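You operate a simulated robot arm through the tools that you are given. There is no shell and no other tool. Be economical: measure what you need, move in short steps, check, and stop when the job is done.

You are at the controls of a simulated robot arm. One attempt, no reset.

## Task
Take the yellow hose off the blue coupling and park it in the grey hose cup.
Fine: shut the red air valve first, then hold the bleed button till the line gauge shows zero, then free the coupling; regulator back to 0 at the end.

The check looks at the end state, three seconds after you hand in, the way a careful person would. Anything else that was tipped, shoved, dropped, spilled or broken makes it a failure.

## Robot
A 6-joint arm with a two-finger parallel gripper, fixed in place. Base frame: the origin is at the foot of the arm, x ahead of it, y to its left, z up; the work surface is at about z = 0.92. Readings come in m, rad, newtons and seconds.
With the tool pointing down near the work surface it reaches from about 0.1 to 0.72 m from the base axis. Its first joint turns from -2.897 to 2.897 rad. Payload 3.91 kg.
The tool frame sits at the grasp point between the pads (the TCP): z along the fingers, y along the line on which they close. The tips reach 0.03 m beyond it. The gripper opens to 0.11 m. The fingers are 0.02 m wide and 0.01 m thick; the gripper's body (0.048 by 0.112 m) begins 0.055 m behind the TCP.
Orientation is that of the tool frame in the base frame, as a unit quaternion [w, x, y, z]. With the fingers straight down and closing along the base's y, the tool's x points along the base's -x, its y along +y and its z along -z.

## Interface
- The arm moves only by the tool step_arm. Its argument "motion" is a list of rows, each a list of 3 entries, a list of its own where there are three numbers: the shift along the tool's x, y, z in m, then the turn, a rotation vector about the tool's x, y, z in rad, then the finger opening in m, from 0 to 0.11. In form: [[[dx, dy, dz], [ax, ay, az], hand], ...]. A call has 1 to 8 rows; each row shifts and turns the commanded pose from where the row before left it, along the tool's axes as they then stand. Rows are played at 5 a second. More than 0.05 m and 0.15 rad between two rows, or a gripper value outside its range, and nothing of the call is played. Where a pose cannot be reached the arm comes as near as it can. A force on the tool above 90 N (or 10 N above the force at the start of the call, whichever is more), or a blocked arm, ends the call early, and 0.2 s more pass. The fingers move at their own pace (about 0.045 m/s each) and stop on an object; they squeeze with about 26 N. The grip force told is the motor's: it shows also when the fingers shut on nothing. Time passes only in rows, and 0.2 s behind the last, so rows that do not move let the fingers close. It gives the time, the measured TCP pose, the force on the tool (base axes), the opening and the grip force at its end, in the units of the frame above (readings bear some noise).
- Cameras (640 x 400 px; columns grow to the right, rows downward): "scene" is fixed at [0.051, 0.5006, 1.3546]; the picture's right is [-0.21, -0.98, 0.00], its down [-0.67, 0.14, -0.72] and it looks along [0.71, -0.15, -0.69] (base axes); focal length 214 px, centre (320, 200). "wrist" rides on the gripper at [0.071, 0.022, -0.107] in the tool frame; the picture's right is [-0.29, 0.96, 0.00], its down [-0.76, -0.23, -0.61] and it looks along [-0.58, -0.18, 0.79] (tool axes); focal length 243 px, centre (320, 200). There is no depth. A picture from a camera that has moved, and an enlarged one, comes with that camera's place and axes in the base frame and with its lens.
- camera(camera): a new picture of that camera. It takes no simulated time.
- move_column(by): slides the trunk up (or, below 0, down) by that many m; the arm rides with it, the base frame stays. It gives what a move gives, with no picture.
- enlarge(camera, box): a new picture of the part [left, top, right, bottom] of that camera's present view, enlarged. It takes no simulated time.
- finish_job(): hands the job in; it is judged then, once.

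Work in short steps. Places have to be worked out from the pictures, the camera data and where the tool is seen: move nearer, look again, correct. Check each grasp and each placing, and mend what went wrong. You have 120 turns and 76 pictures in all, those below and enlarged ones among them. Open the gripper and draw the arm clear of the work before you hand the job in, unless the task says otherwise; then end with one line.

The tools are called after "Emit:" as name(argument=value, ...) on one line, values as JSON. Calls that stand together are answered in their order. step_arm: Moves the arm, as the interface text tells. Its arguments: {"type":"object","properties":{"motion":{"type":"array"}},"required":["motion"]} The other tools are called the same way: move_column (by) slides the trunk up or down; camera (camera) takes a picture; enlarge (camera, box) takes an enlarged picture of a part of a camera's view; finish_job () hands the job in.

At the start:

```text
t: 0.0
ee_pos: [0.3375, 0.3279, 1.2192]
tool_rot: [0.0, 0.0, 1.0, 0.0]
contact_force: [0.0, -0.2, -1.1]
gripper_width: 0.11
gripper_force: 0.1
trunk travel left (down, up): [-0.403, 0.187]
```

scene: 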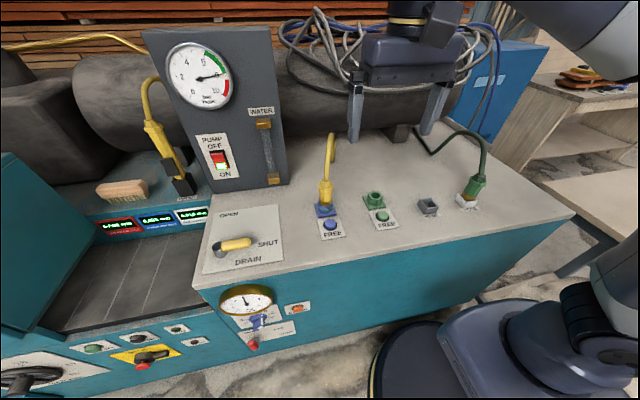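
wrist: 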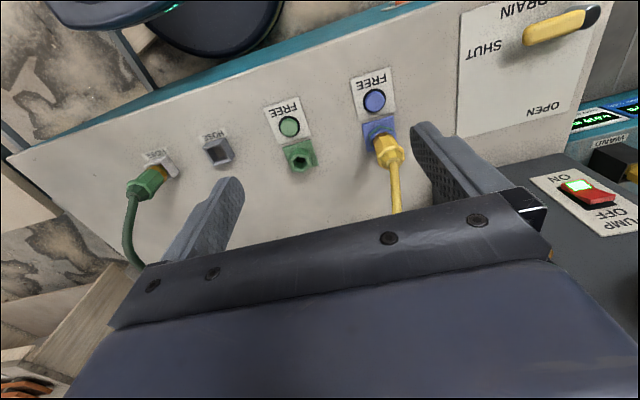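

The scene shows the panel, with the small gauge, a red-tipped lever and an orange button on the front. I'll enlarge those parts before doing anything.

Emit:
enlarge(camera="scene", box=[190, 270, 340, 364])

Emit:
enlarge(camera="scene", box=[290, 120, 500, 251])

Emit:
enlarge(camera="scene", box=[0, 300, 220, 400])

```text
4.26 times, centred on (265, 317) of scene
camera zoom: at [0.051, 0.5006, 1.3546], right [-0.21, -0.98, 0.0], down [-0.67, 0.14, -0.72], along [0.71, -0.15, -0.69], focal length 913 px, centre (554, -298)
```

zoom: 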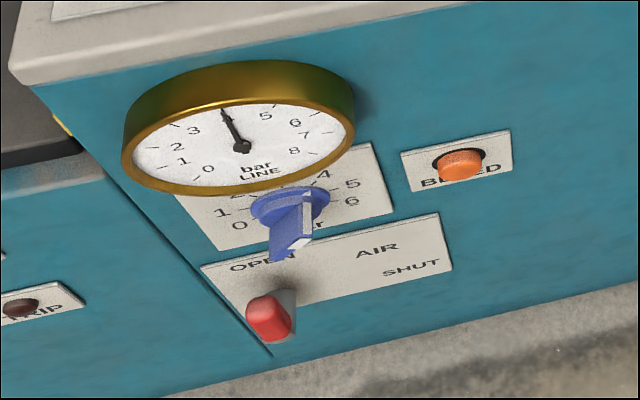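

```text
3.05 times, centred on (395, 186) of scene
camera zoom: at [0.051, 0.5006, 1.3546], right [-0.21, -0.98, 0.0], down [-0.67, 0.14, -0.72], along [0.71, -0.15, -0.69], focal length 654 px, centre (91, 244)
```

zoom: 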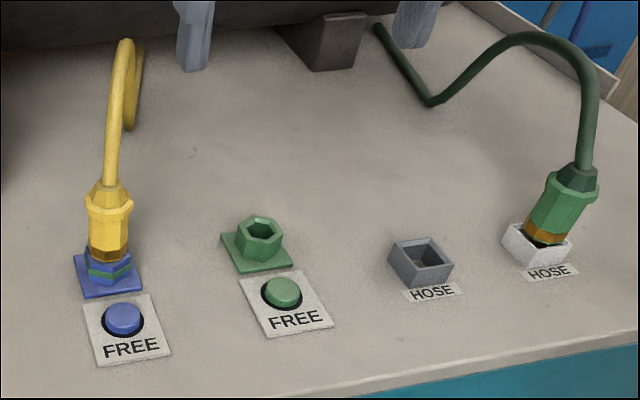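

```text
2.91 times, centred on (110, 350) of scene
camera zoom: at [0.051, 0.5006, 1.3546], right [-0.21, -0.98, 0.0], down [-0.67, 0.14, -0.72], along [0.71, -0.15, -0.69], focal length 624 px, centre (931, -236)
```

zoom: 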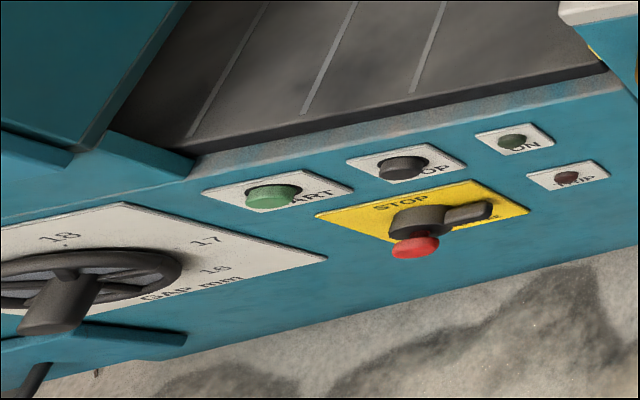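

The panel front is at about x=0.30, facing the arm. The bleed button is near (0.30, 0.52, 0.69), the regulator near (0.30, 0.63, 0.68) and the air valve near (0.30, 0.62, 0.54). I'll draw the arm back off the bench and to its left before tilting the tool toward the panel.

Emit:
step_arm(motion=[[[0.03, 0.02, 0], [0, 0, 0], 0.11], [[0.03, 0.02, 0], [0, 0, 0], 0.08], [[0.03, 0.03, 0], [0, 0, 0], 0.04], [[0.03, 0.03, 0], [0, 0, 0], 0.0], [[0.03, 0.03, 0], [0, 0, 0], 0.0], [[0.03, 0.03, 0], [0, 0, 0], 0.0], [[0.03, 0.02, 0], [0, 0, 0], 0.0]])

```text
t: 1.6
ee_pos: [0.1245, 0.4938, 1.1914]
tool_rot: [0.0, 0.001, 1.0, 0.002]
contact_force: [0.0, 0.0, -0.1]
gripper_width: 0.0
gripper_force: 11.2
out of reach, approached as far as the arm can: row 4, 5, 6, 7
trunk travel left (down, up): [-0.403, 0.187]
```

Reach is limited up here, so I'll lower the tool while tilting it toward +x.

Emit:
step_arm(motion=[[[0, 0, 0.02], [0, -0.14, 0], 0.0], [[0, 0, 0.02], [0, -0.14, 0], 0.0], [[0, 0, 0.02], [0, -0.14, 0], 0.0], [[0, 0, 0.02], [0, -0.14, 0], 0.0], [[0, 0, 0.02], [0, -0.14, 0], 0.0]])

Emit:
camera(camera="wrist")

Emit:
camera(camera="scene")

```text
t: 2.8
ee_pos: [0.1525, 0.4942, 1.0981]
tool_rot: [0.344, 0.0, 0.939, 0.0]
contact_force: [0.4, 0.2, 0.5]
gripper_width: 0.0
gripper_force: 26.1
trunk travel left (down, up): [-0.403, 0.187]
```

```text
70 pictures are left
camera wrist: at [0.0277, 0.5152, 1.1344], right [0.22, 0.96, 0.19], down [0.19, -0.23, 0.95], along [0.96, -0.18, -0.23], focal length 243 px, centre (320, 200)
```

wrist: 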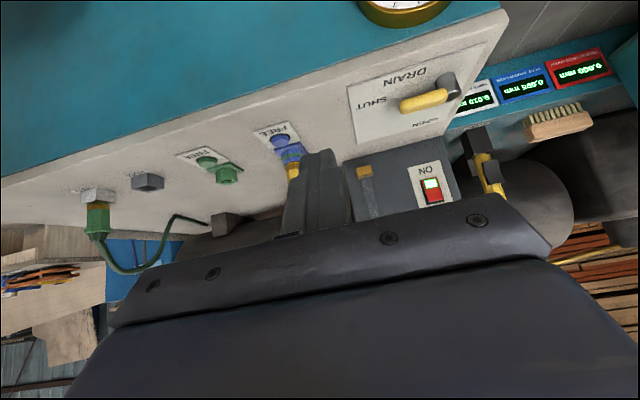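

```text
69 pictures are left
```

scene: 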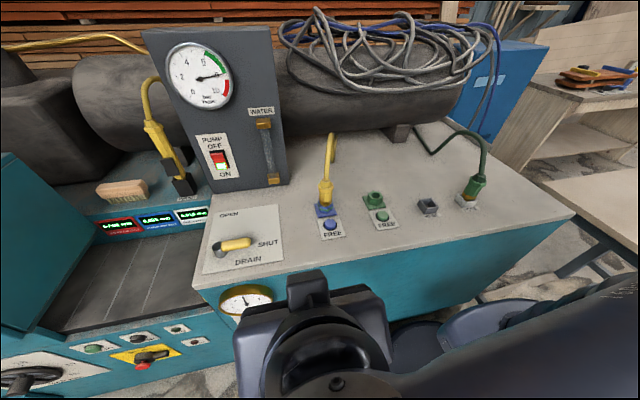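

The forearm is clear of the panel. I'll lower the trunk so the wrist camera can see the front controls.

Emit:
move_column(by=-0.3)

Emit:
camera(camera="wrist")

```text
t: 5.8
ee_pos: [0.1525, 0.4936, 0.7994]
tool_rot: [0.343, 0.0, 0.939, 0.001]
contact_force: [-0.3, 0.2, -0.1]
gripper_width: 0.0
gripper_force: 25.7
trunk travel left (down, up): [-0.103, 0.487]
```

```text
68 pictures are left
camera wrist: at [0.0277, 0.5152, 0.8348], right [0.22, 0.96, 0.19], down [0.19, -0.23, 0.95], along [0.96, -0.18, -0.23], focal length 243 px, centre (320, 200)
```

wrist: 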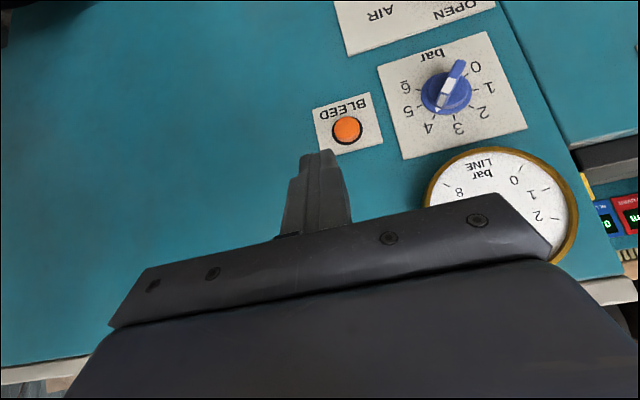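

The regulator's white mark is at 4, the same as the line gauge. Next I'll go down 0.18 m to see the air valve.

Emit:
step_arm(motion=[[[0.0232, 0, 0.0275], [0, 0, 0], 0.0], [[0.0232, 0, 0.0275], [0, 0, 0], 0.0], [[0.0232, 0, 0.0275], [0, 0, 0], 0.0], [[0.0232, 0, 0.0275], [0, 0, 0], 0.0], [[0.0232, 0, 0.0275], [0, 0, 0], 0.0]])

Emit:
camera(camera="wrist")

```text
t: 7.0
ee_pos: [0.1506, 0.4942, 0.6189]
tool_rot: [0.343, 0.0, 0.939, 0.0]
contact_force: [-0.2, 0.4, 1.3]
gripper_width: 0.0
gripper_force: 25.9
trunk travel left (down, up): [-0.103, 0.487]
```

```text
67 pictures are left
camera wrist: at [0.0268, 0.5153, 0.6541], right [0.22, 0.96, 0.19], down [0.19, -0.23, 0.95], along [0.96, -0.18, -0.23], focal length 243 px, centre (320, 200)
```

wrist: 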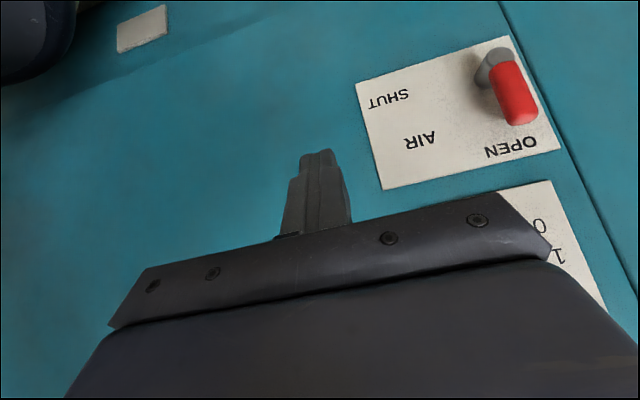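

The lever points up at OPEN, with its pivot near (y 0.674, z 0.505) and its tip near z 0.58. SHUT is a quarter turn clockwise, toward -y. I'll flatten the tool pitch and move left of the lever.

Emit:
step_arm(motion=[[[0, 0, 0], [0, -0.15, 0], 0.0], [[0, 0, 0], [0, -0.15, 0], 0.0], [[0, 0, 0], [0, -0.15, 0], 0.0], [[0, 0.045, 0], [0, 0, 0], 0.0], [[0, 0.045, 0], [0, 0, 0], 0.0], [[0, 0.045, 0], [0, 0, 0], 0.0], [[0, 0.045, 0], [0, 0, 0], 0.0], [[0, 0.041, 0], [0, 0, 0], 0.0]])

Emit:
camera(camera="wrist")

Emit:
camera(camera="scene")

```text
t: 8.8
ee_pos: [0.1556, 0.6914, 0.6176]
tool_rot: [0.544, -0.001, 0.839, -0.001]
contact_force: [0.3, 0.3, -0.1]
gripper_width: 0.0
gripper_force: 25.9
out of reach, approached as far as the arm can: row 8
trunk travel left (down, up): [-0.103, 0.487]
```

```text
66 pictures are left
camera wrist: at [0.0283, 0.7122, 0.5953], right [0.12, 0.96, 0.26], down [-0.24, -0.23, 0.94], along [0.96, -0.18, 0.21], focal length 243 px, centre (320, 200)
```

wrist: 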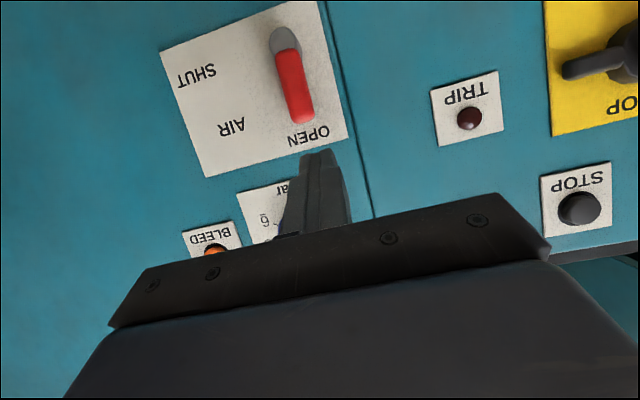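

```text
65 pictures are left
```

scene: 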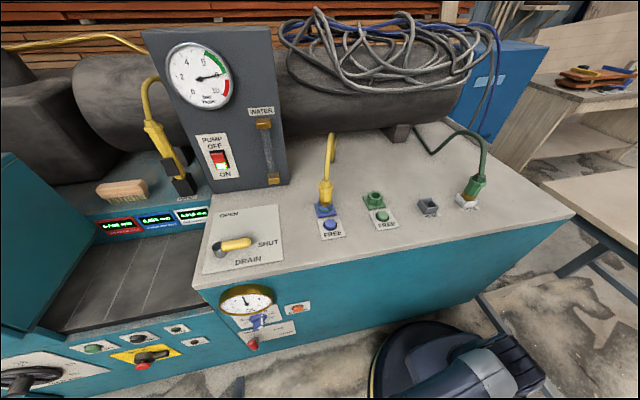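

Triangulating gives the lever at x≈0.267, y≈0.67, z from 0.50 to 0.57. I'll open the fingers to 0.07 and stage in front of the lever so they can straddle it.

Emit:
step_arm(motion=[[[0.019, -0.026, 0.025], [0, 0, 0], 0.07], [[0.019, 0, 0.025], [0, 0, 0], 0.07], [[0, 0, 0], [0, 0, 0], 0.07], [[0, 0, 0], [0, 0, 0], 0.07]])

Emit:
camera(camera="wrist")

```text
t: 9.8
ee_pos: [0.1851, 0.6642, 0.561]
tool_rot: [0.543, 0.0, 0.839, 0.0]
contact_force: [-0.1, -0.5, 0.5]
gripper_width: 0.0698
gripper_force: 0.0
trunk travel left (down, up): [-0.103, 0.487]
```

```text
64 pictures are left
camera wrist: at [0.0572, 0.6855, 0.5408], right [0.12, 0.96, 0.26], down [-0.24, -0.23, 0.94], along [0.96, -0.18, 0.21], focal length 243 px, centre (320, 200)
```

wrist: 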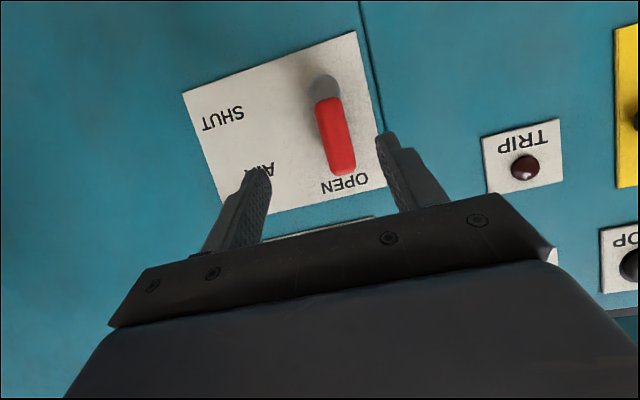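

The lever sits between the fingers as computed. I'll advance 6 cm to straddle it.

Emit:
step_arm(motion=[[[-0.0085, 0, 0.019], [0, 0, 0], 0.07], [[-0.0085, 0, 0.019], [0, 0, 0], 0.07], [[-0.0085, 0, 0.019], [0, 0, 0], 0.07]])

Emit:
camera(camera="wrist")

Emit:
enlarge(camera="scene", box=[190, 270, 340, 364])

```text
t: 10.6
ee_pos: [0.2467, 0.6645, 0.5635]
tool_rot: [0.544, 0.0, 0.839, 0.0]
contact_force: [-0.3, 0.0, -0.5]
gripper_width: 0.0698
gripper_force: 0.0
trunk travel left (down, up): [-0.103, 0.487]
```

```text
63 pictures are left
camera wrist: at [0.1199, 0.6855, 0.5412], right [0.12, 0.96, 0.26], down [-0.24, -0.23, 0.94], along [0.96, -0.18, 0.21], focal length 243 px, centre (320, 200)
```

wrist: 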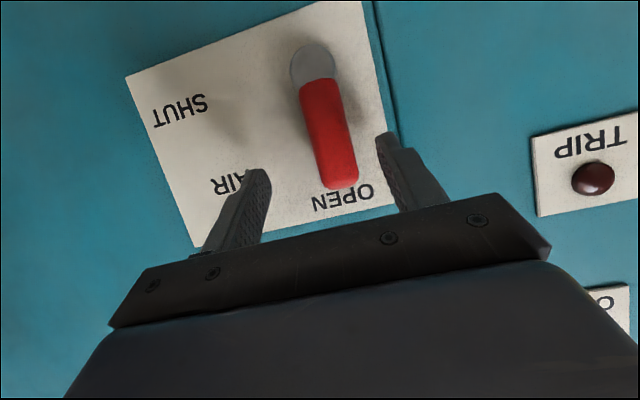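

```text
4.26 times, centred on (265, 317) of scene
camera zoom: at [0.051, 0.5006, 1.3546], right [-0.21, -0.98, 0.0], down [-0.67, 0.14, -0.72], along [0.71, -0.15, -0.69], focal length 913 px, centre (554, -298)
```

zoom: 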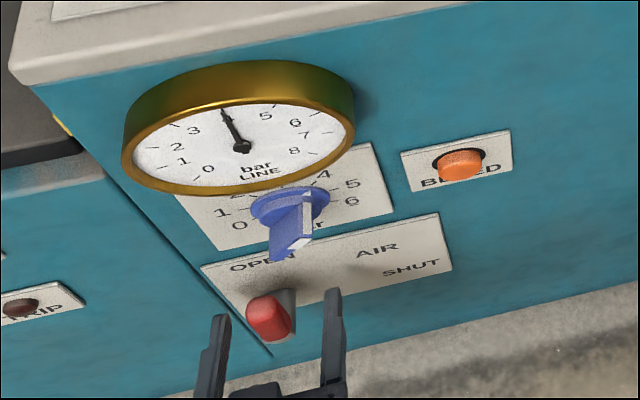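

The finger tips are at the lever's depth. I'll go 8 mm deeper and push the lever with the left finger along the first half of the arc.

Emit:
step_arm(motion=[[[-0.0033, 0, 0.0073], [0, 0, 0], 0.07], [[0.0046, -0.0145, 0.002], [0, 0, 0], 0.07], [[-0.0013, -0.01, -0.0006], [0, 0, 0], 0.07], [[-0.0013, -0.01, -0.0006], [0, 0, 0], 0.07], [[0.0027, -0.01, 0.0012], [0, 0, 0], 0.07], [[0.0028, -0.01, 0.0012], [0, 0, 0], 0.07]])

Emit:
camera(camera="wrist")

```text
t: 12.0
ee_pos: [0.2554, 0.6087, 0.5542]
tool_rot: [0.544, 0.0, 0.839, 0.0]
contact_force: [0.0, 0.0, 0.2]
gripper_width: 0.0701
gripper_force: 0.2
trunk travel left (down, up): [-0.103, 0.487]
```

```text
61 pictures are left
camera wrist: at [0.1279, 0.6302, 0.5325], right [0.12, 0.96, 0.26], down [-0.24, -0.23, 0.94], along [0.96, -0.18, 0.21], focal length 243 px, centre (320, 200)
```

wrist: 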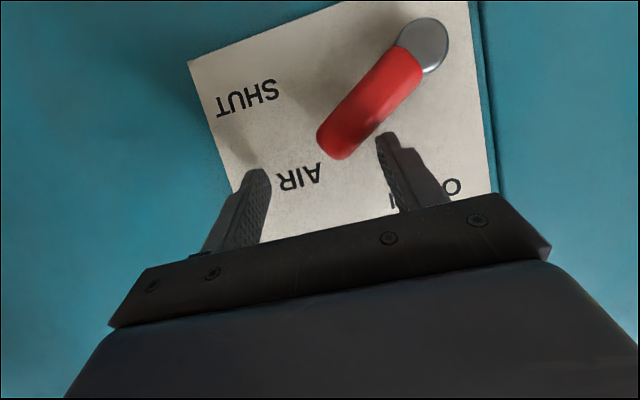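

The lever has turned about 45° and is following the finger. I'll push through the rest of the arc.

Emit:
step_arm(motion=[[[0.005, -0.008, 0.0022], [0, 0, 0], 0.07], [[0.006, -0.008, 0.0027], [0, 0, 0], 0.07], [[0.008, -0.005, 0.0036], [0, 0, 0], 0.07], [[0.0084, -0.005, 0.0037], [0, 0, 0], 0.07]])

Emit:
camera(camera="wrist")

```text
t: 13.0
ee_pos: [0.256, 0.5858, 0.5317]
tool_rot: [0.546, 0.003, 0.837, 0.005]
contact_force: [0.7, 8.2, 32.8]
gripper_width: 0.0742
gripper_force: 4.6
trunk travel left (down, up): [-0.103, 0.487]
```

```text
60 pictures are left
camera wrist: at [0.1279, 0.6064, 0.5096], right [0.12, 0.95, 0.28], down [-0.25, -0.24, 0.94], along [0.96, -0.18, 0.21], focal length 243 px, centre (320, 200)
```

wrist: 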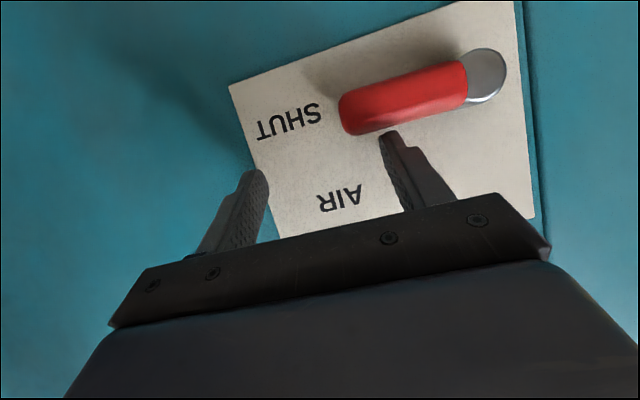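

The lever hit its stop and is now horizontal at SHUT. I'll lift off it, retreat, and stage in front of the bleed button at about (0.292, 0.514, 0.70) with the fingers closed.

Emit:
step_arm(motion=[[[-0.0137, 0, -0.006], [0, 0, 0], 0.07], [[0.0135, 0, -0.03], [0, 0, 0], 0.07], [[0.0135, 0, -0.03], [0, 0, 0], 0.05], [[-0.032, -0.015, -0.014], [0, 0, 0], 0.0], [[-0.038, -0.019, -0.017], [0, 0, 0], 0.0], [[-0.04, -0.019, -0.018], [0, 0, 0], 0.0], [[-0.04, -0.019, -0.018], [0, 0, 0], 0.0]])

Emit:
camera(camera="wrist")

Emit:
enlarge(camera="scene", box=[190, 270, 340, 364])

```text
t: 14.6
ee_pos: [0.1889, 0.5125, 0.7032]
tool_rot: [0.543, -0.001, 0.84, 0.0]
contact_force: [0.1, 0.1, -0.3]
gripper_width: 0.0001
gripper_force: 25.9
trunk travel left (down, up): [-0.103, 0.487]
```

```text
59 pictures are left
camera wrist: at [0.0621, 0.5333, 0.682], right [0.12, 0.96, 0.26], down [-0.24, -0.23, 0.94], along [0.96, -0.18, 0.21], focal length 243 px, centre (320, 200)
```

wrist: 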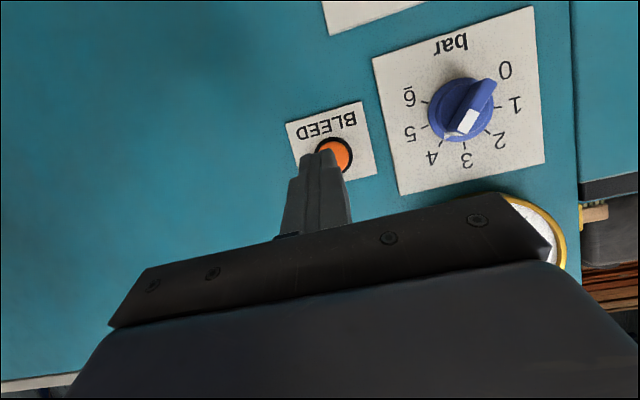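

```text
4.26 times, centred on (265, 317) of scene
camera zoom: at [0.051, 0.5006, 1.3546], right [-0.21, -0.98, 0.0], down [-0.67, 0.14, -0.72], along [0.71, -0.15, -0.69], focal length 913 px, centre (554, -298)
```

zoom: 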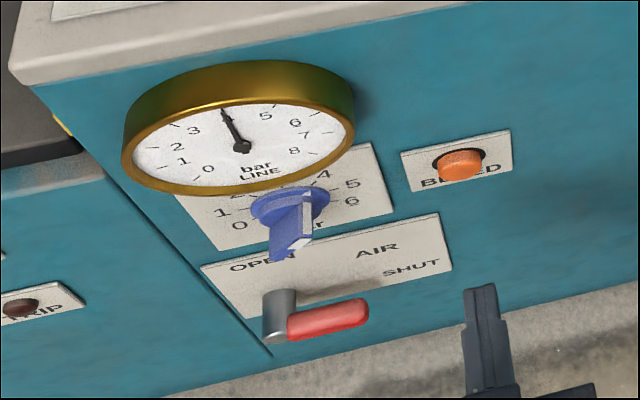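

The valve is shut and the gauge still shows 4. I'll advance to the bleed button.

Emit:
step_arm(motion=[[[-0.0149, 0.003, 0.0186], [0, 0, 0], 0.0], [[-0.0094, 0, 0.021], [0, 0, 0], 0.0], [[-0.0094, 0, 0.021], [0, 0, 0], 0.0]])

Emit:
enlarge(camera="scene", box=[190, 270, 340, 364])

```text
t: 15.4
ee_pos: [0.2585, 0.5154, 0.7102]
tool_rot: [0.544, 0.0, 0.839, -0.001]
contact_force: [-2.6, -1.0, 0.1]
gripper_width: 0.0
gripper_force: 26.0
trunk travel left (down, up): [-0.103, 0.487]
```

```text
4.26 times, centred on (265, 317) of scene
camera zoom: at [0.051, 0.5006, 1.3546], right [-0.21, -0.98, 0.0], down [-0.67, 0.14, -0.72], along [0.71, -0.15, -0.69], focal length 913 px, centre (554, -298)
```

zoom: 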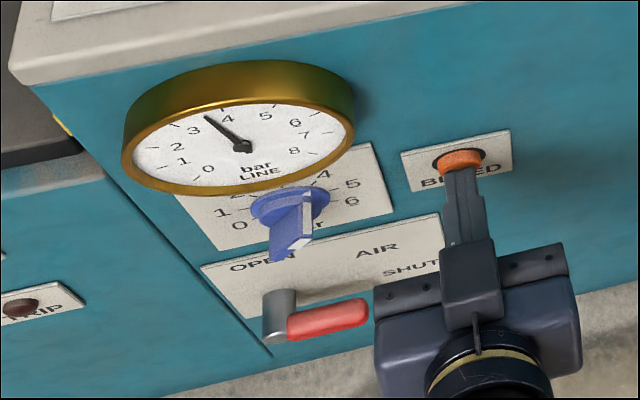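

The button is being pressed and the needle is falling. I'll push 3 mm more and hold.

Emit:
step_arm(motion=[[[-0.0012, 0, 0.0027], [0, 0, 0], 0.0], [[0, 0, 0], [0, 0, 0], 0.0], [[0, 0, 0], [0, 0, 0], 0.0], [[0, 0, 0], [0, 0, 0], 0.0], [[0, 0, 0], [0, 0, 0], 0.0], [[0, 0, 0], [0, 0, 0], 0.0], [[0, 0, 0], [0, 0, 0], 0.0], [[0, 0, 0], [0, 0, 0], 0.0]])

Emit:
step_arm(motion=[[[0, 0, 0], [0, 0, 0], 0.0], [[0, 0, 0], [0, 0, 0], 0.0], [[0, 0, 0], [0, 0, 0], 0.0], [[0, 0, 0], [0, 0, 0], 0.0], [[0, 0, 0], [0, 0, 0], 0.0], [[0, 0, 0], [0, 0, 0], 0.0], [[0, 0, 0], [0, 0, 0], 0.0], [[0, 0, 0], [0, 0, 0], 0.0]])

Emit:
enlarge(camera="scene", box=[190, 270, 340, 364])

```text
t: 17.2
ee_pos: [0.2611, 0.5149, 0.7094]
tool_rot: [0.544, 0.0, 0.839, 0.0]
contact_force: [-6.0, 3.8, 0.1]
gripper_width: 0.0002
gripper_force: 25.9
trunk travel left (down, up): [-0.103, 0.487]
```

```text
t: 19.0
ee_pos: [0.2608, 0.5147, 0.7096]
tool_rot: [0.544, -0.001, 0.839, 0.001]
contact_force: [-6.0, 2.1, -0.2]
gripper_width: 0.0
gripper_force: 26.6
trunk travel left (down, up): [-0.103, 0.487]
```

```text
4.26 times, centred on (265, 317) of scene
camera zoom: at [0.051, 0.5006, 1.3546], right [-0.21, -0.98, 0.0], down [-0.67, 0.14, -0.72], along [0.71, -0.15, -0.69], focal length 913 px, centre (554, -298)
```

zoom: 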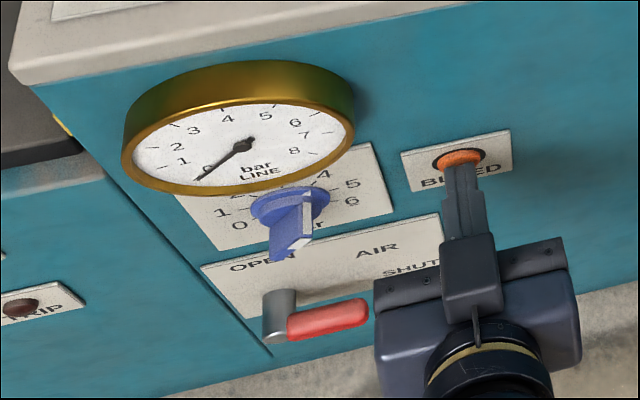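

The needle is at 0. I'll hold 1.4 s more, then retract and check that the gauge stays there.

Emit:
step_arm(motion=[[[0, 0, 0], [0, 0, 0], 0.0], [[0, 0, 0], [0, 0, 0], 0.0], [[0, 0, 0], [0, 0, 0], 0.0], [[0, 0, 0], [0, 0, 0], 0.0], [[0, 0, 0], [0, 0, 0], 0.0], [[0, 0, 0], [0, 0, 0], 0.0], [[0, 0, 0], [0, 0, 0], 0.0]])

Emit:
step_arm(motion=[[[0.0135, 0, -0.03], [0, 0, 0], 0.0], [[0.0135, 0, -0.03], [0, 0, 0], 0.03], [[0.0135, 0, -0.03], [0, 0, 0], 0.05]])

Emit:
enlarge(camera="scene", box=[190, 270, 340, 364])

```text
t: 20.6
ee_pos: [0.2619, 0.5153, 0.711]
tool_rot: [0.544, 0.0, 0.839, 0.0]
contact_force: [-6.0, 0.2, 0.9]
gripper_width: 0.0002
gripper_force: 25.9
trunk travel left (down, up): [-0.103, 0.487]
```

```text
t: 21.4
ee_pos: [0.1625, 0.5145, 0.7084]
tool_rot: [0.543, 0.0, 0.839, 0.0]
contact_force: [-0.2, -0.2, -0.5]
gripper_width: 0.0494
gripper_force: 0.5
trunk travel left (down, up): [-0.103, 0.487]
```

```text
4.26 times, centred on (265, 317) of scene
camera zoom: at [0.051, 0.5006, 1.3546], right [-0.21, -0.98, 0.0], down [-0.67, 0.14, -0.72], along [0.71, -0.15, -0.69], focal length 913 px, centre (554, -298)
```

zoom: 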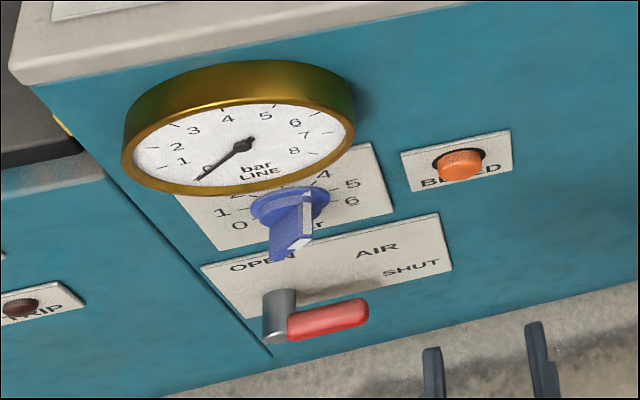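

The line holds at zero. I'll raise the arm clear with the trunk and turn the tool back to straight down.

Emit:
move_column(by=0.4)

Emit:
step_arm(motion=[[[0, -0.02, 0], [0, 0.15, 0], 0.05], [[0, -0.02, 0], [0, 0.15, 0], 0.05], [[0, -0.02, 0], [0, 0.15, 0], 0.05], [[0, -0.02, 0], [0, 0.15, 0], 0.05], [[0, -0.02, 0], [0, 0.15, 0], 0.05], [[0, 0, 0], [0, 0.15, 0], 0.03], [[0, 0, 0], [0, 0.15, 0], 0.0], [[0, 0, 0], [0, 0.1, 0], 0.0]])

```text
t: 25.2
ee_pos: [0.1631, 0.5152, 1.1094]
tool_rot: [0.544, 0.0, 0.839, 0.0]
contact_force: [-0.2, -0.8, -1.0]
gripper_width: 0.0498
gripper_force: 0.1
trunk travel left (down, up): [-0.503, 0.087]
```

```text
t: 27.0
ee_pos: [0.1625, 0.4143, 1.1093]
tool_rot: [0.0, 0.0, 1.0, 0.0]
contact_force: [-0.9, 0.1, 0.5]
gripper_width: 0.0
gripper_force: 18.6
trunk travel left (down, up): [-0.503, 0.087]
```

The tool now points straight down. I'll move over the front of the bench for a close wrist view of the blue FREE button and the coupling.

Emit:
step_arm(motion=[[[-0.035, 0, 0], [0, 0, 0], 0.0], [[-0.035, 0, 0], [0, 0, 0], 0.0], [[-0.035, 0, 0], [0, 0, 0], 0.0], [[-0.035, 0, 0.02], [0, -0.12, 0], 0.0], [[0, 0, 0.02], [0, -0.12, 0], 0.0], [[0, 0, 0.02], [0, -0.12, 0], 0.0]])

Emit:
camera(camera="wrist")

Emit:
camera(camera="scene")

```text
t: 28.4
ee_pos: [0.3113, 0.4143, 1.0499]
tool_rot: [0.18, 0.0, 0.984, 0.0]
contact_force: [0.4, 0.2, -0.3]
gripper_width: 0.0001
gripper_force: 26.2
trunk travel left (down, up): [-0.503, 0.087]
```

```text
54 pictures are left
camera wrist: at [0.2056, 0.4348, 1.1241], right [0.27, 0.96, 0.1], down [0.49, -0.23, 0.84], along [0.83, -0.18, -0.54], focal length 243 px, centre (320, 200)
```

wrist: 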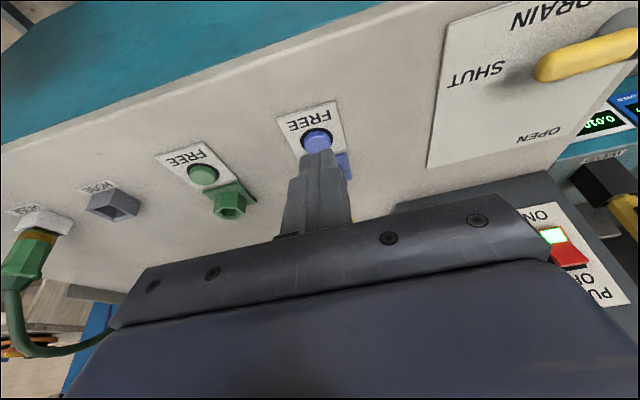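

```text
53 pictures are left
```

scene: 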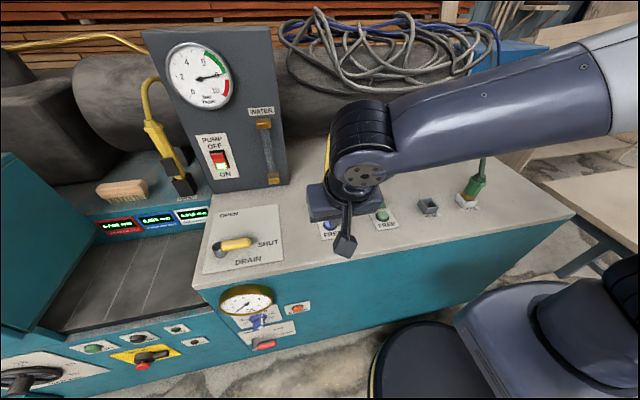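

The blue FREE button is at about (0.391, 0.3995, 0.93). I'll descend to 2 cm above it.

Emit:
step_arm(motion=[[[-0.0107, -0.0049, 0.029], [0, 0, 0], 0.0], [[-0.0107, -0.0049, 0.029], [0, 0, 0], 0.0], [[-0.0107, -0.0049, 0.029], [0, 0, 0], 0.0]])

Emit:
camera(camera="wrist")

```text
t: 29.2
ee_pos: [0.372, 0.3985, 0.9784]
tool_rot: [0.179, -0.001, 0.984, 0.0]
contact_force: [1.1, -0.2, 0.0]
gripper_width: 0.0003
gripper_force: 26.0
trunk travel left (down, up): [-0.503, 0.087]
```

```text
52 pictures are left
camera wrist: at [0.2669, 0.4202, 1.0534], right [0.27, 0.96, 0.1], down [0.5, -0.23, 0.84], along [0.82, -0.18, -0.54], focal length 243 px, centre (320, 200)
```

wrist: 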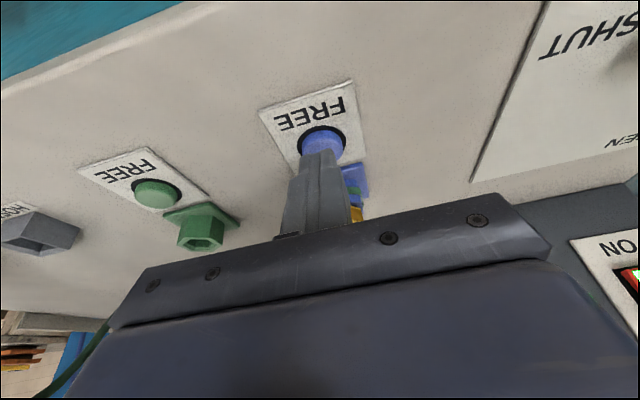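

I'm lined up. I'll lower toward the button in small steps.

Emit:
step_arm(motion=[[[0.0025, 0.001, 0.014], [0, 0, 0], 0.0], [[0.0012, 0, 0.007], [0, 0, 0], 0.0], [[0.001, 0, 0.003], [0, 0, 0], 0.0]])

Emit:
enlarge(camera="wrist", box=[220, 60, 420, 260])

```text
t: 30.0
ee_pos: [0.3743, 0.4008, 0.9568]
tool_rot: [0.18, 0.001, 0.984, 0.001]
contact_force: [-3.6, -1.3, 10.7]
gripper_width: 0.0
gripper_force: 25.8
trunk travel left (down, up): [-0.503, 0.087]
```

```text
2.00 times, centred on (320, 160) of wrist
camera zoom: at [0.2698, 0.4216, 1.031], right [0.27, 0.96, 0.1], down [0.5, -0.23, 0.84], along [0.83, -0.18, -0.54], focal length 485 px, centre (320, 280)
```

zoom: 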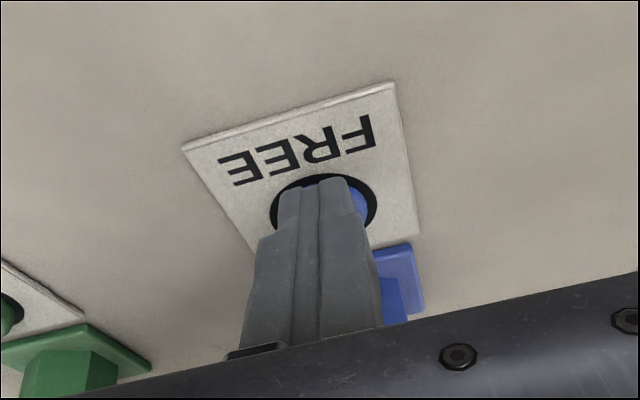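

Contact is at 10.7 N. I'll press 2 mm more to be sure of full travel, hold briefly, then back off and check the plug.

Emit:
step_arm(motion=[[[0.0007, 0, 0.0018], [0, 0, 0], 0.0], [[0, 0, 0], [0, 0, 0], 0.0], [[0, 0, 0], [0, 0, 0], 0.0]])

Emit:
camera(camera="scene")

```text
t: 30.8
ee_pos: [0.3749, 0.4015, 0.9553]
tool_rot: [0.18, 0.001, 0.984, 0.001]
contact_force: [-0.9, 0.6, 20.6]
gripper_width: 0.0
gripper_force: 26.1
trunk travel left (down, up): [-0.503, 0.087]
```

```text
50 pictures are left
```

scene: 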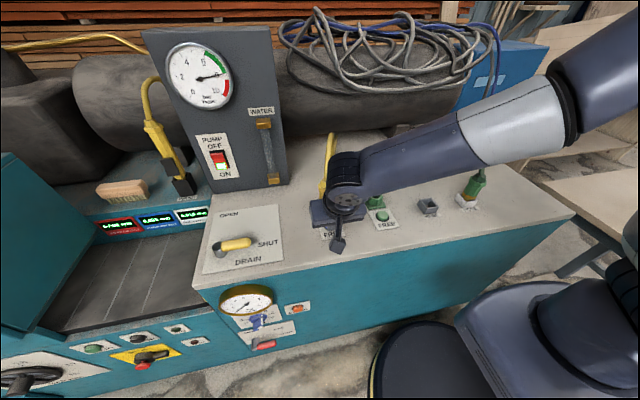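

It's bottomed at 20 N. I'll back up and out and look at the coupling.

Emit:
step_arm(motion=[[[-0.01, 0, -0.028], [0, 0, 0], 0.0], [[0.01, 0, -0.04], [0, 0, 0], 0.05], [[0.035, 0, -0.01], [0, 0, 0], 0.09], [[0.035, 0, -0.01], [0, 0, 0], 0.11], [[0.02, 0, -0.01], [0, 0, 0], 0.11]])

Emit:
enlarge(camera="scene", box=[290, 120, 500, 251])

Emit:
camera(camera="wrist")

```text
t: 32.0
ee_pos: [0.2544, 0.4007, 1.0137]
tool_rot: [0.18, 0.001, 0.984, 0.0]
contact_force: [0.2, 0.5, -0.7]
gripper_width: 0.0844
gripper_force: 0.0
trunk travel left (down, up): [-0.503, 0.087]
```

```text
3.05 times, centred on (395, 186) of scene
camera zoom: at [0.051, 0.5006, 1.3546], right [-0.21, -0.98, 0.0], down [-0.67, 0.14, -0.72], along [0.71, -0.15, -0.69], focal length 654 px, centre (91, 244)
```

zoom: 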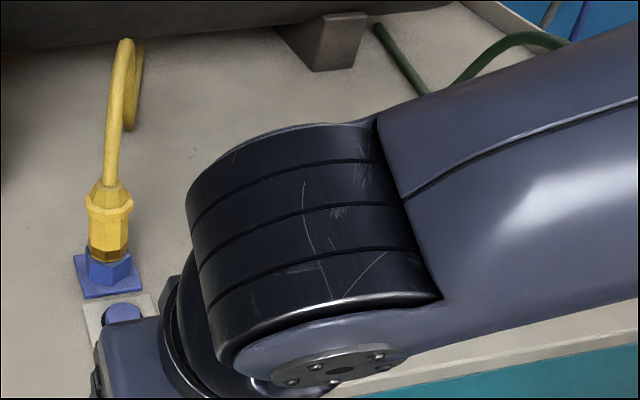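

```text
48 pictures are left
camera wrist: at [0.1506, 0.421, 1.0887], right [0.27, 0.96, 0.1], down [0.5, -0.23, 0.84], along [0.82, -0.18, -0.54], focal length 243 px, centre (320, 200)
```

wrist: 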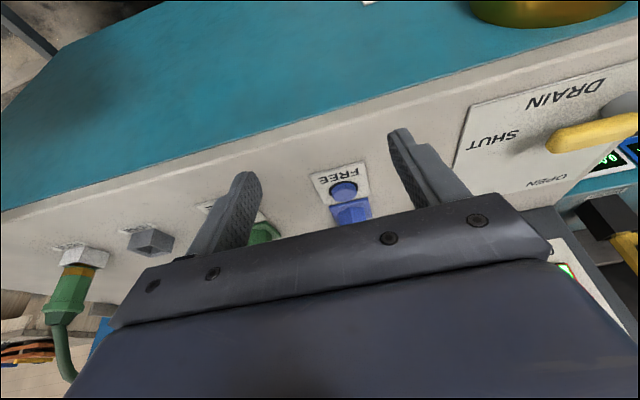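

The green ring at the coupling is gone, so the plug looks released. It stands at about (0.453, 0.40), with its yellow body from z 0.96 to 1.03. I'll tilt the tool to 30° below horizontal and approach with the fingers open.

Emit:
step_arm(motion=[[[0, 0, 0], [0, -0.138, 0], 0.09], [[0, 0, 0], [0, -0.138, 0], 0.09], [[0, 0, 0], [0, -0.138, 0], 0.09], [[0, 0, 0], [0, -0.138, 0], 0.09], [[0, 0, 0], [0, -0.138, 0], 0.09], [[-0.0153, 0, 0.0356], [0, 0, 0], 0.09], [[-0.0153, 0, 0.0356], [0, 0, 0], 0.09], [[-0.0076, 0, 0.0178], [0, 0, 0], 0.09]])

Emit:
camera(camera="wrist")

Emit:
enlarge(camera="scene", box=[240, 120, 450, 251])

```text
t: 33.8
ee_pos: [0.3524, 0.4029, 1.0028]
tool_rot: [0.501, 0.0, 0.866, 0.0]
contact_force: [0.5, -0.3, 0.5]
gripper_width: 0.0898
gripper_force: 0.1
trunk travel left (down, up): [-0.503, 0.087]
```

```text
47 pictures are left
camera wrist: at [0.2236, 0.4224, 0.9937], right [0.14, 0.96, 0.25], down [-0.15, -0.23, 0.96], along [0.98, -0.18, 0.11], focal length 243 px, centre (320, 200)
```

wrist: 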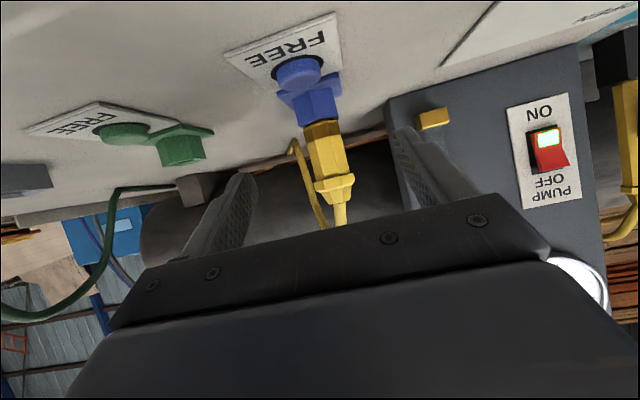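

```text
3.05 times, centred on (345, 186) of scene
camera zoom: at [0.051, 0.5006, 1.3546], right [-0.21, -0.98, 0.0], down [-0.67, 0.14, -0.72], along [0.71, -0.15, -0.69], focal length 654 px, centre (244, 244)
```

zoom: 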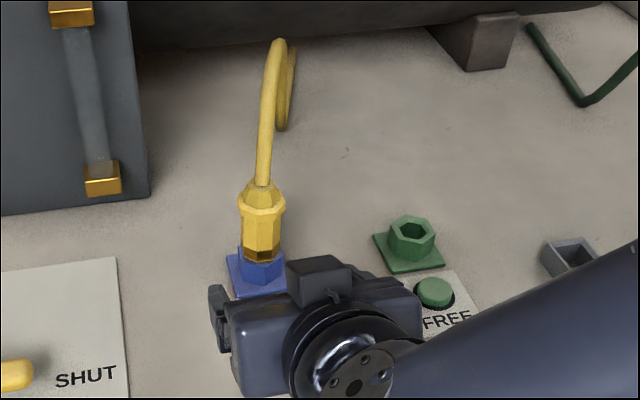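

The plug's body spans z 0.955–1.0, centred at y≈0.40 between the fingers. I'll move in to TCP (0.453, 0.40, 0.981).

Emit:
step_arm(motion=[[[-0.0104, -0.001, 0.0327], [0, 0, 0], 0.09], [[-0.0104, -0.001, 0.0327], [0, 0, 0], 0.09], [[-0.0104, -0.001, 0.0327], [0, 0, 0], 0.09]])

Emit:
camera(camera="wrist")

Emit:
enlarge(camera="scene", box=[240, 120, 450, 251])

```text
t: 34.6
ee_pos: [0.4531, 0.3975, 0.9794]
tool_rot: [0.501, 0.0, 0.865, 0.0]
contact_force: [-0.3, 0.5, 0.3]
gripper_width: 0.0901
gripper_force: 0.1
trunk travel left (down, up): [-0.503, 0.087]
```

```text
45 pictures are left
camera wrist: at [0.3244, 0.4183, 0.9715], right [0.14, 0.96, 0.25], down [-0.15, -0.23, 0.96], along [0.98, -0.18, 0.11], focal length 243 px, centre (320, 200)
```

wrist: 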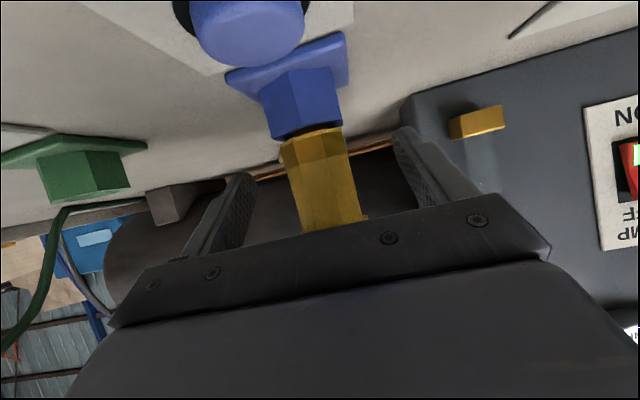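

```text
3.05 times, centred on (345, 186) of scene
camera zoom: at [0.051, 0.5006, 1.3546], right [-0.21, -0.98, 0.0], down [-0.67, 0.14, -0.72], along [0.71, -0.15, -0.69], focal length 654 px, centre (244, 244)
```

zoom: 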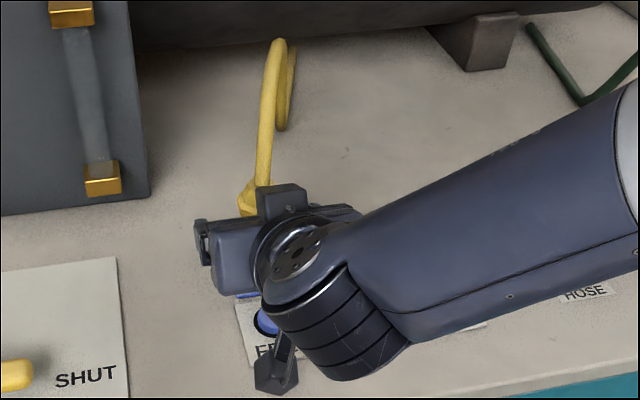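

The plug is between the fingers. I'll nudge +4 mm in y to centre and close.

Emit:
step_arm(motion=[[[0, 0.004, 0], [0, 0, 0], 0.09], [[0, 0, 0], [0, 0, 0], 0.05], [[0, 0, 0], [0, 0, 0], 0.03], [[0, 0, 0], [0, 0, 0], 0.01], [[0, 0, 0], [0, 0, 0], 0.0], [[0, 0, 0], [0, 0, 0], 0.0]])

Emit:
camera(camera="wrist")

```text
t: 36.0
ee_pos: [0.4536, 0.4014, 0.9809]
tool_rot: [0.501, 0.0, 0.866, 0.0]
contact_force: [-0.3, -0.4, -0.3]
gripper_width: 0.0317
gripper_force: 26.1
trunk travel left (down, up): [-0.503, 0.087]
```

```text
43 pictures are left
camera wrist: at [0.3241, 0.4221, 0.9718], right [0.14, 0.96, 0.25], down [-0.15, -0.23, 0.96], along [0.98, -0.18, 0.11], focal length 243 px, centre (320, 200)
```

wrist: 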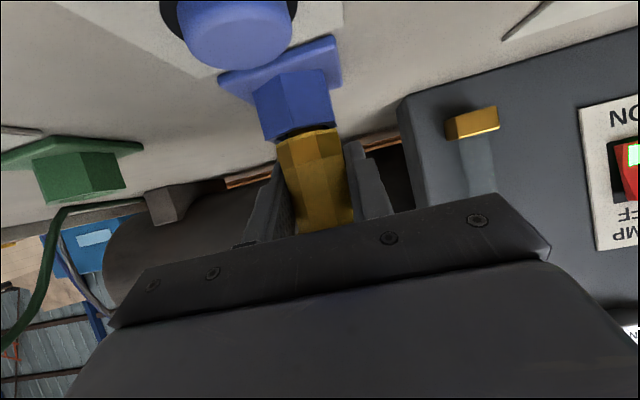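

The grip is good at 32 mm with no side load. I'll lift straight up 2 cm and check.

Emit:
step_arm(motion=[[[-0.0087, 0, -0.005], [0, 0, 0], 0.0], [[-0.0087, 0, -0.005], [0, 0, 0], 0.0]])

Emit:
camera(camera="wrist")

```text
t: 36.6
ee_pos: [0.4526, 0.4017, 1.0021]
tool_rot: [0.501, 0.0, 0.865, 0.0]
contact_force: [-0.3, 0.6, -1.4]
gripper_width: 0.0318
gripper_force: 26.6
trunk travel left (down, up): [-0.503, 0.087]
```

```text
42 pictures are left
camera wrist: at [0.3237, 0.4228, 0.992], right [0.14, 0.96, 0.25], down [-0.15, -0.23, 0.96], along [0.98, -0.18, 0.11], focal length 243 px, centre (320, 200)
```

wrist: 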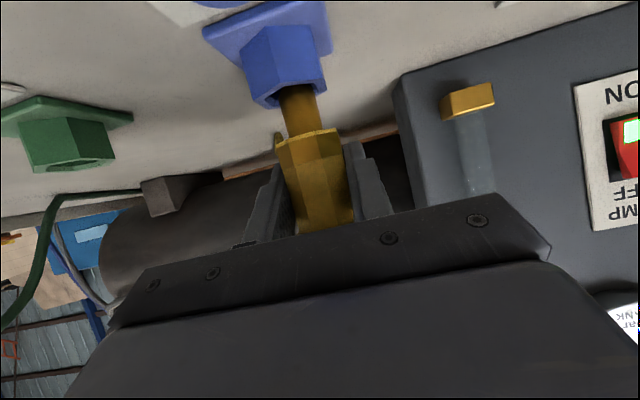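

The plug is coming out freely, its brass spigot sliding up in the coupling. I'll keep lifting.

Emit:
step_arm(motion=[[[-0.0173, 0, -0.01], [0, 0, 0], 0.0], [[-0.0173, 0, -0.01], [0, 0, 0], 0.0], [[-0.0173, 0, -0.01], [0, 0, 0], 0.0]])

Emit:
camera(camera="wrist")

Emit:
camera(camera="scene")

```text
t: 37.4
ee_pos: [0.4531, 0.4024, 1.06]
tool_rot: [0.501, 0.001, 0.865, -0.001]
contact_force: [0.0, 0.3, -1.8]
gripper_width: 0.0315
gripper_force: 26.0
trunk travel left (down, up): [-0.503, 0.087]
```

```text
41 pictures are left
camera wrist: at [0.3233, 0.4224, 1.0527], right [0.14, 0.96, 0.25], down [-0.15, -0.23, 0.96], along [0.98, -0.18, 0.11], focal length 243 px, centre (320, 200)
```

wrist: 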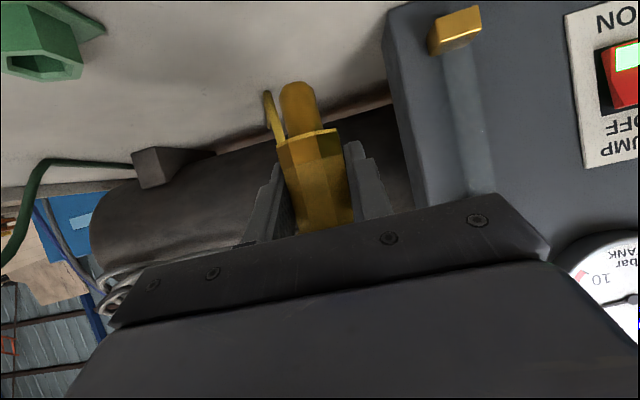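

```text
40 pictures are left
```

scene: 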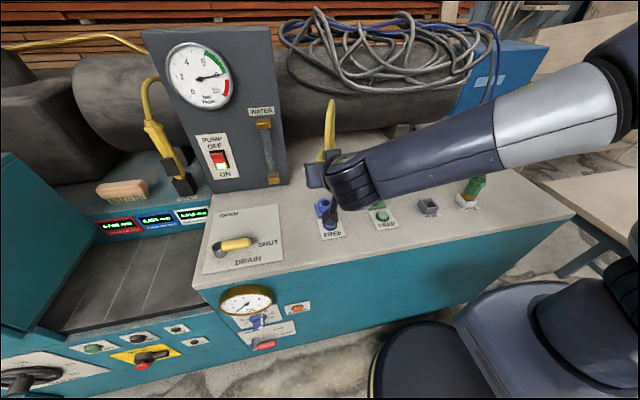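

The plug is fully out, with its spigot tip about 5 cm below the TCP. I'll carry it at this height toward the grey cup, near (0.393, 0.128).

Emit:
step_arm(motion=[[[0.005, -0.04, -0.0087], [0, 0, 0], 0.0], [[0.005, -0.04, -0.0087], [0, 0, 0], 0.0], [[0.005, -0.04, -0.0087], [0, 0, 0], 0.0]])

Emit:
camera(camera="scene")

Emit:
camera(camera="wrist")

```text
t: 38.2
ee_pos: [0.4223, 0.282, 1.0611]
tool_rot: [0.502, 0.0, 0.865, 0.0]
contact_force: [0.4, 0.1, -1.7]
gripper_width: 0.0317
gripper_force: 25.7
trunk travel left (down, up): [-0.503, 0.087]
```

```text
39 pictures are left
```

scene: 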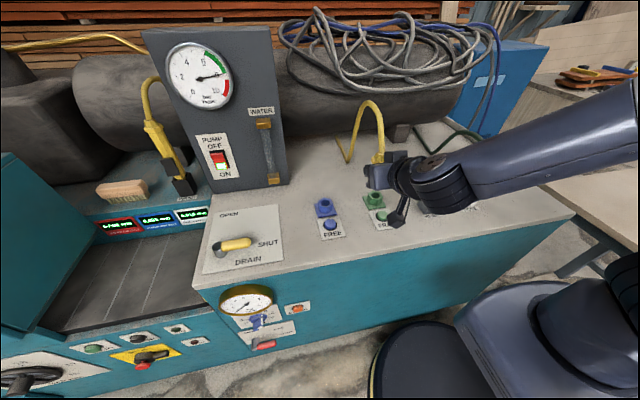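

```text
38 pictures are left
camera wrist: at [0.2935, 0.3026, 1.0524], right [0.14, 0.96, 0.25], down [-0.15, -0.23, 0.96], along [0.98, -0.18, 0.11], focal length 243 px, centre (320, 200)
```

wrist: 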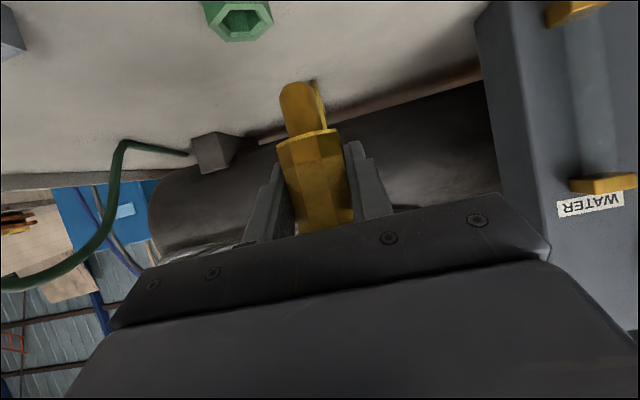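

The hose is following freely. I'll go to (0.32, 0.14) so the wrist camera can see the cup ahead.

Emit:
step_arm(motion=[[[0.0127, -0.036, -0.022], [0, 0, 0], 0.0], [[0.0127, -0.036, -0.022], [0, 0, 0], 0.0], [[0.0127, -0.036, -0.022], [0, 0, 0], 0.0], [[0.0127, -0.034, -0.022], [0, 0, 0], 0.0]])

Emit:
camera(camera="scene")

Emit:
camera(camera="wrist")

```text
t: 39.2
ee_pos: [0.3206, 0.1385, 1.0605]
tool_rot: [0.501, 0.0, 0.865, 0.001]
contact_force: [-0.1, 0.4, -1.0]
gripper_width: 0.0312
gripper_force: 26.6
trunk travel left (down, up): [-0.503, 0.087]
```

```text
37 pictures are left
```

scene: 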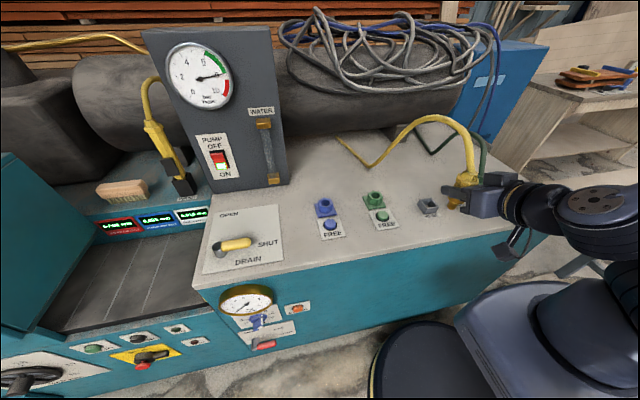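

```text
36 pictures are left
camera wrist: at [0.1919, 0.1595, 1.0514], right [0.14, 0.96, 0.25], down [-0.15, -0.23, 0.96], along [0.98, -0.18, 0.11], focal length 243 px, centre (320, 200)
```

wrist: 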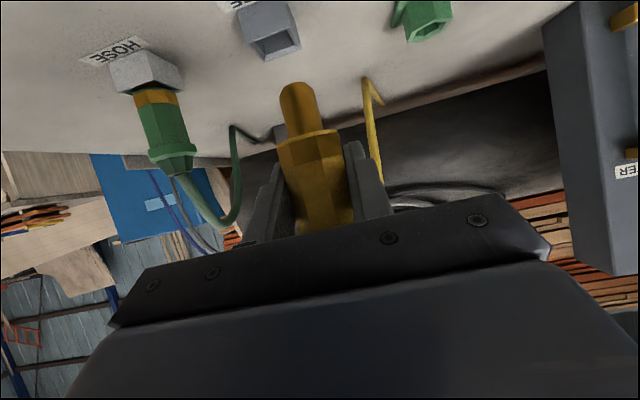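

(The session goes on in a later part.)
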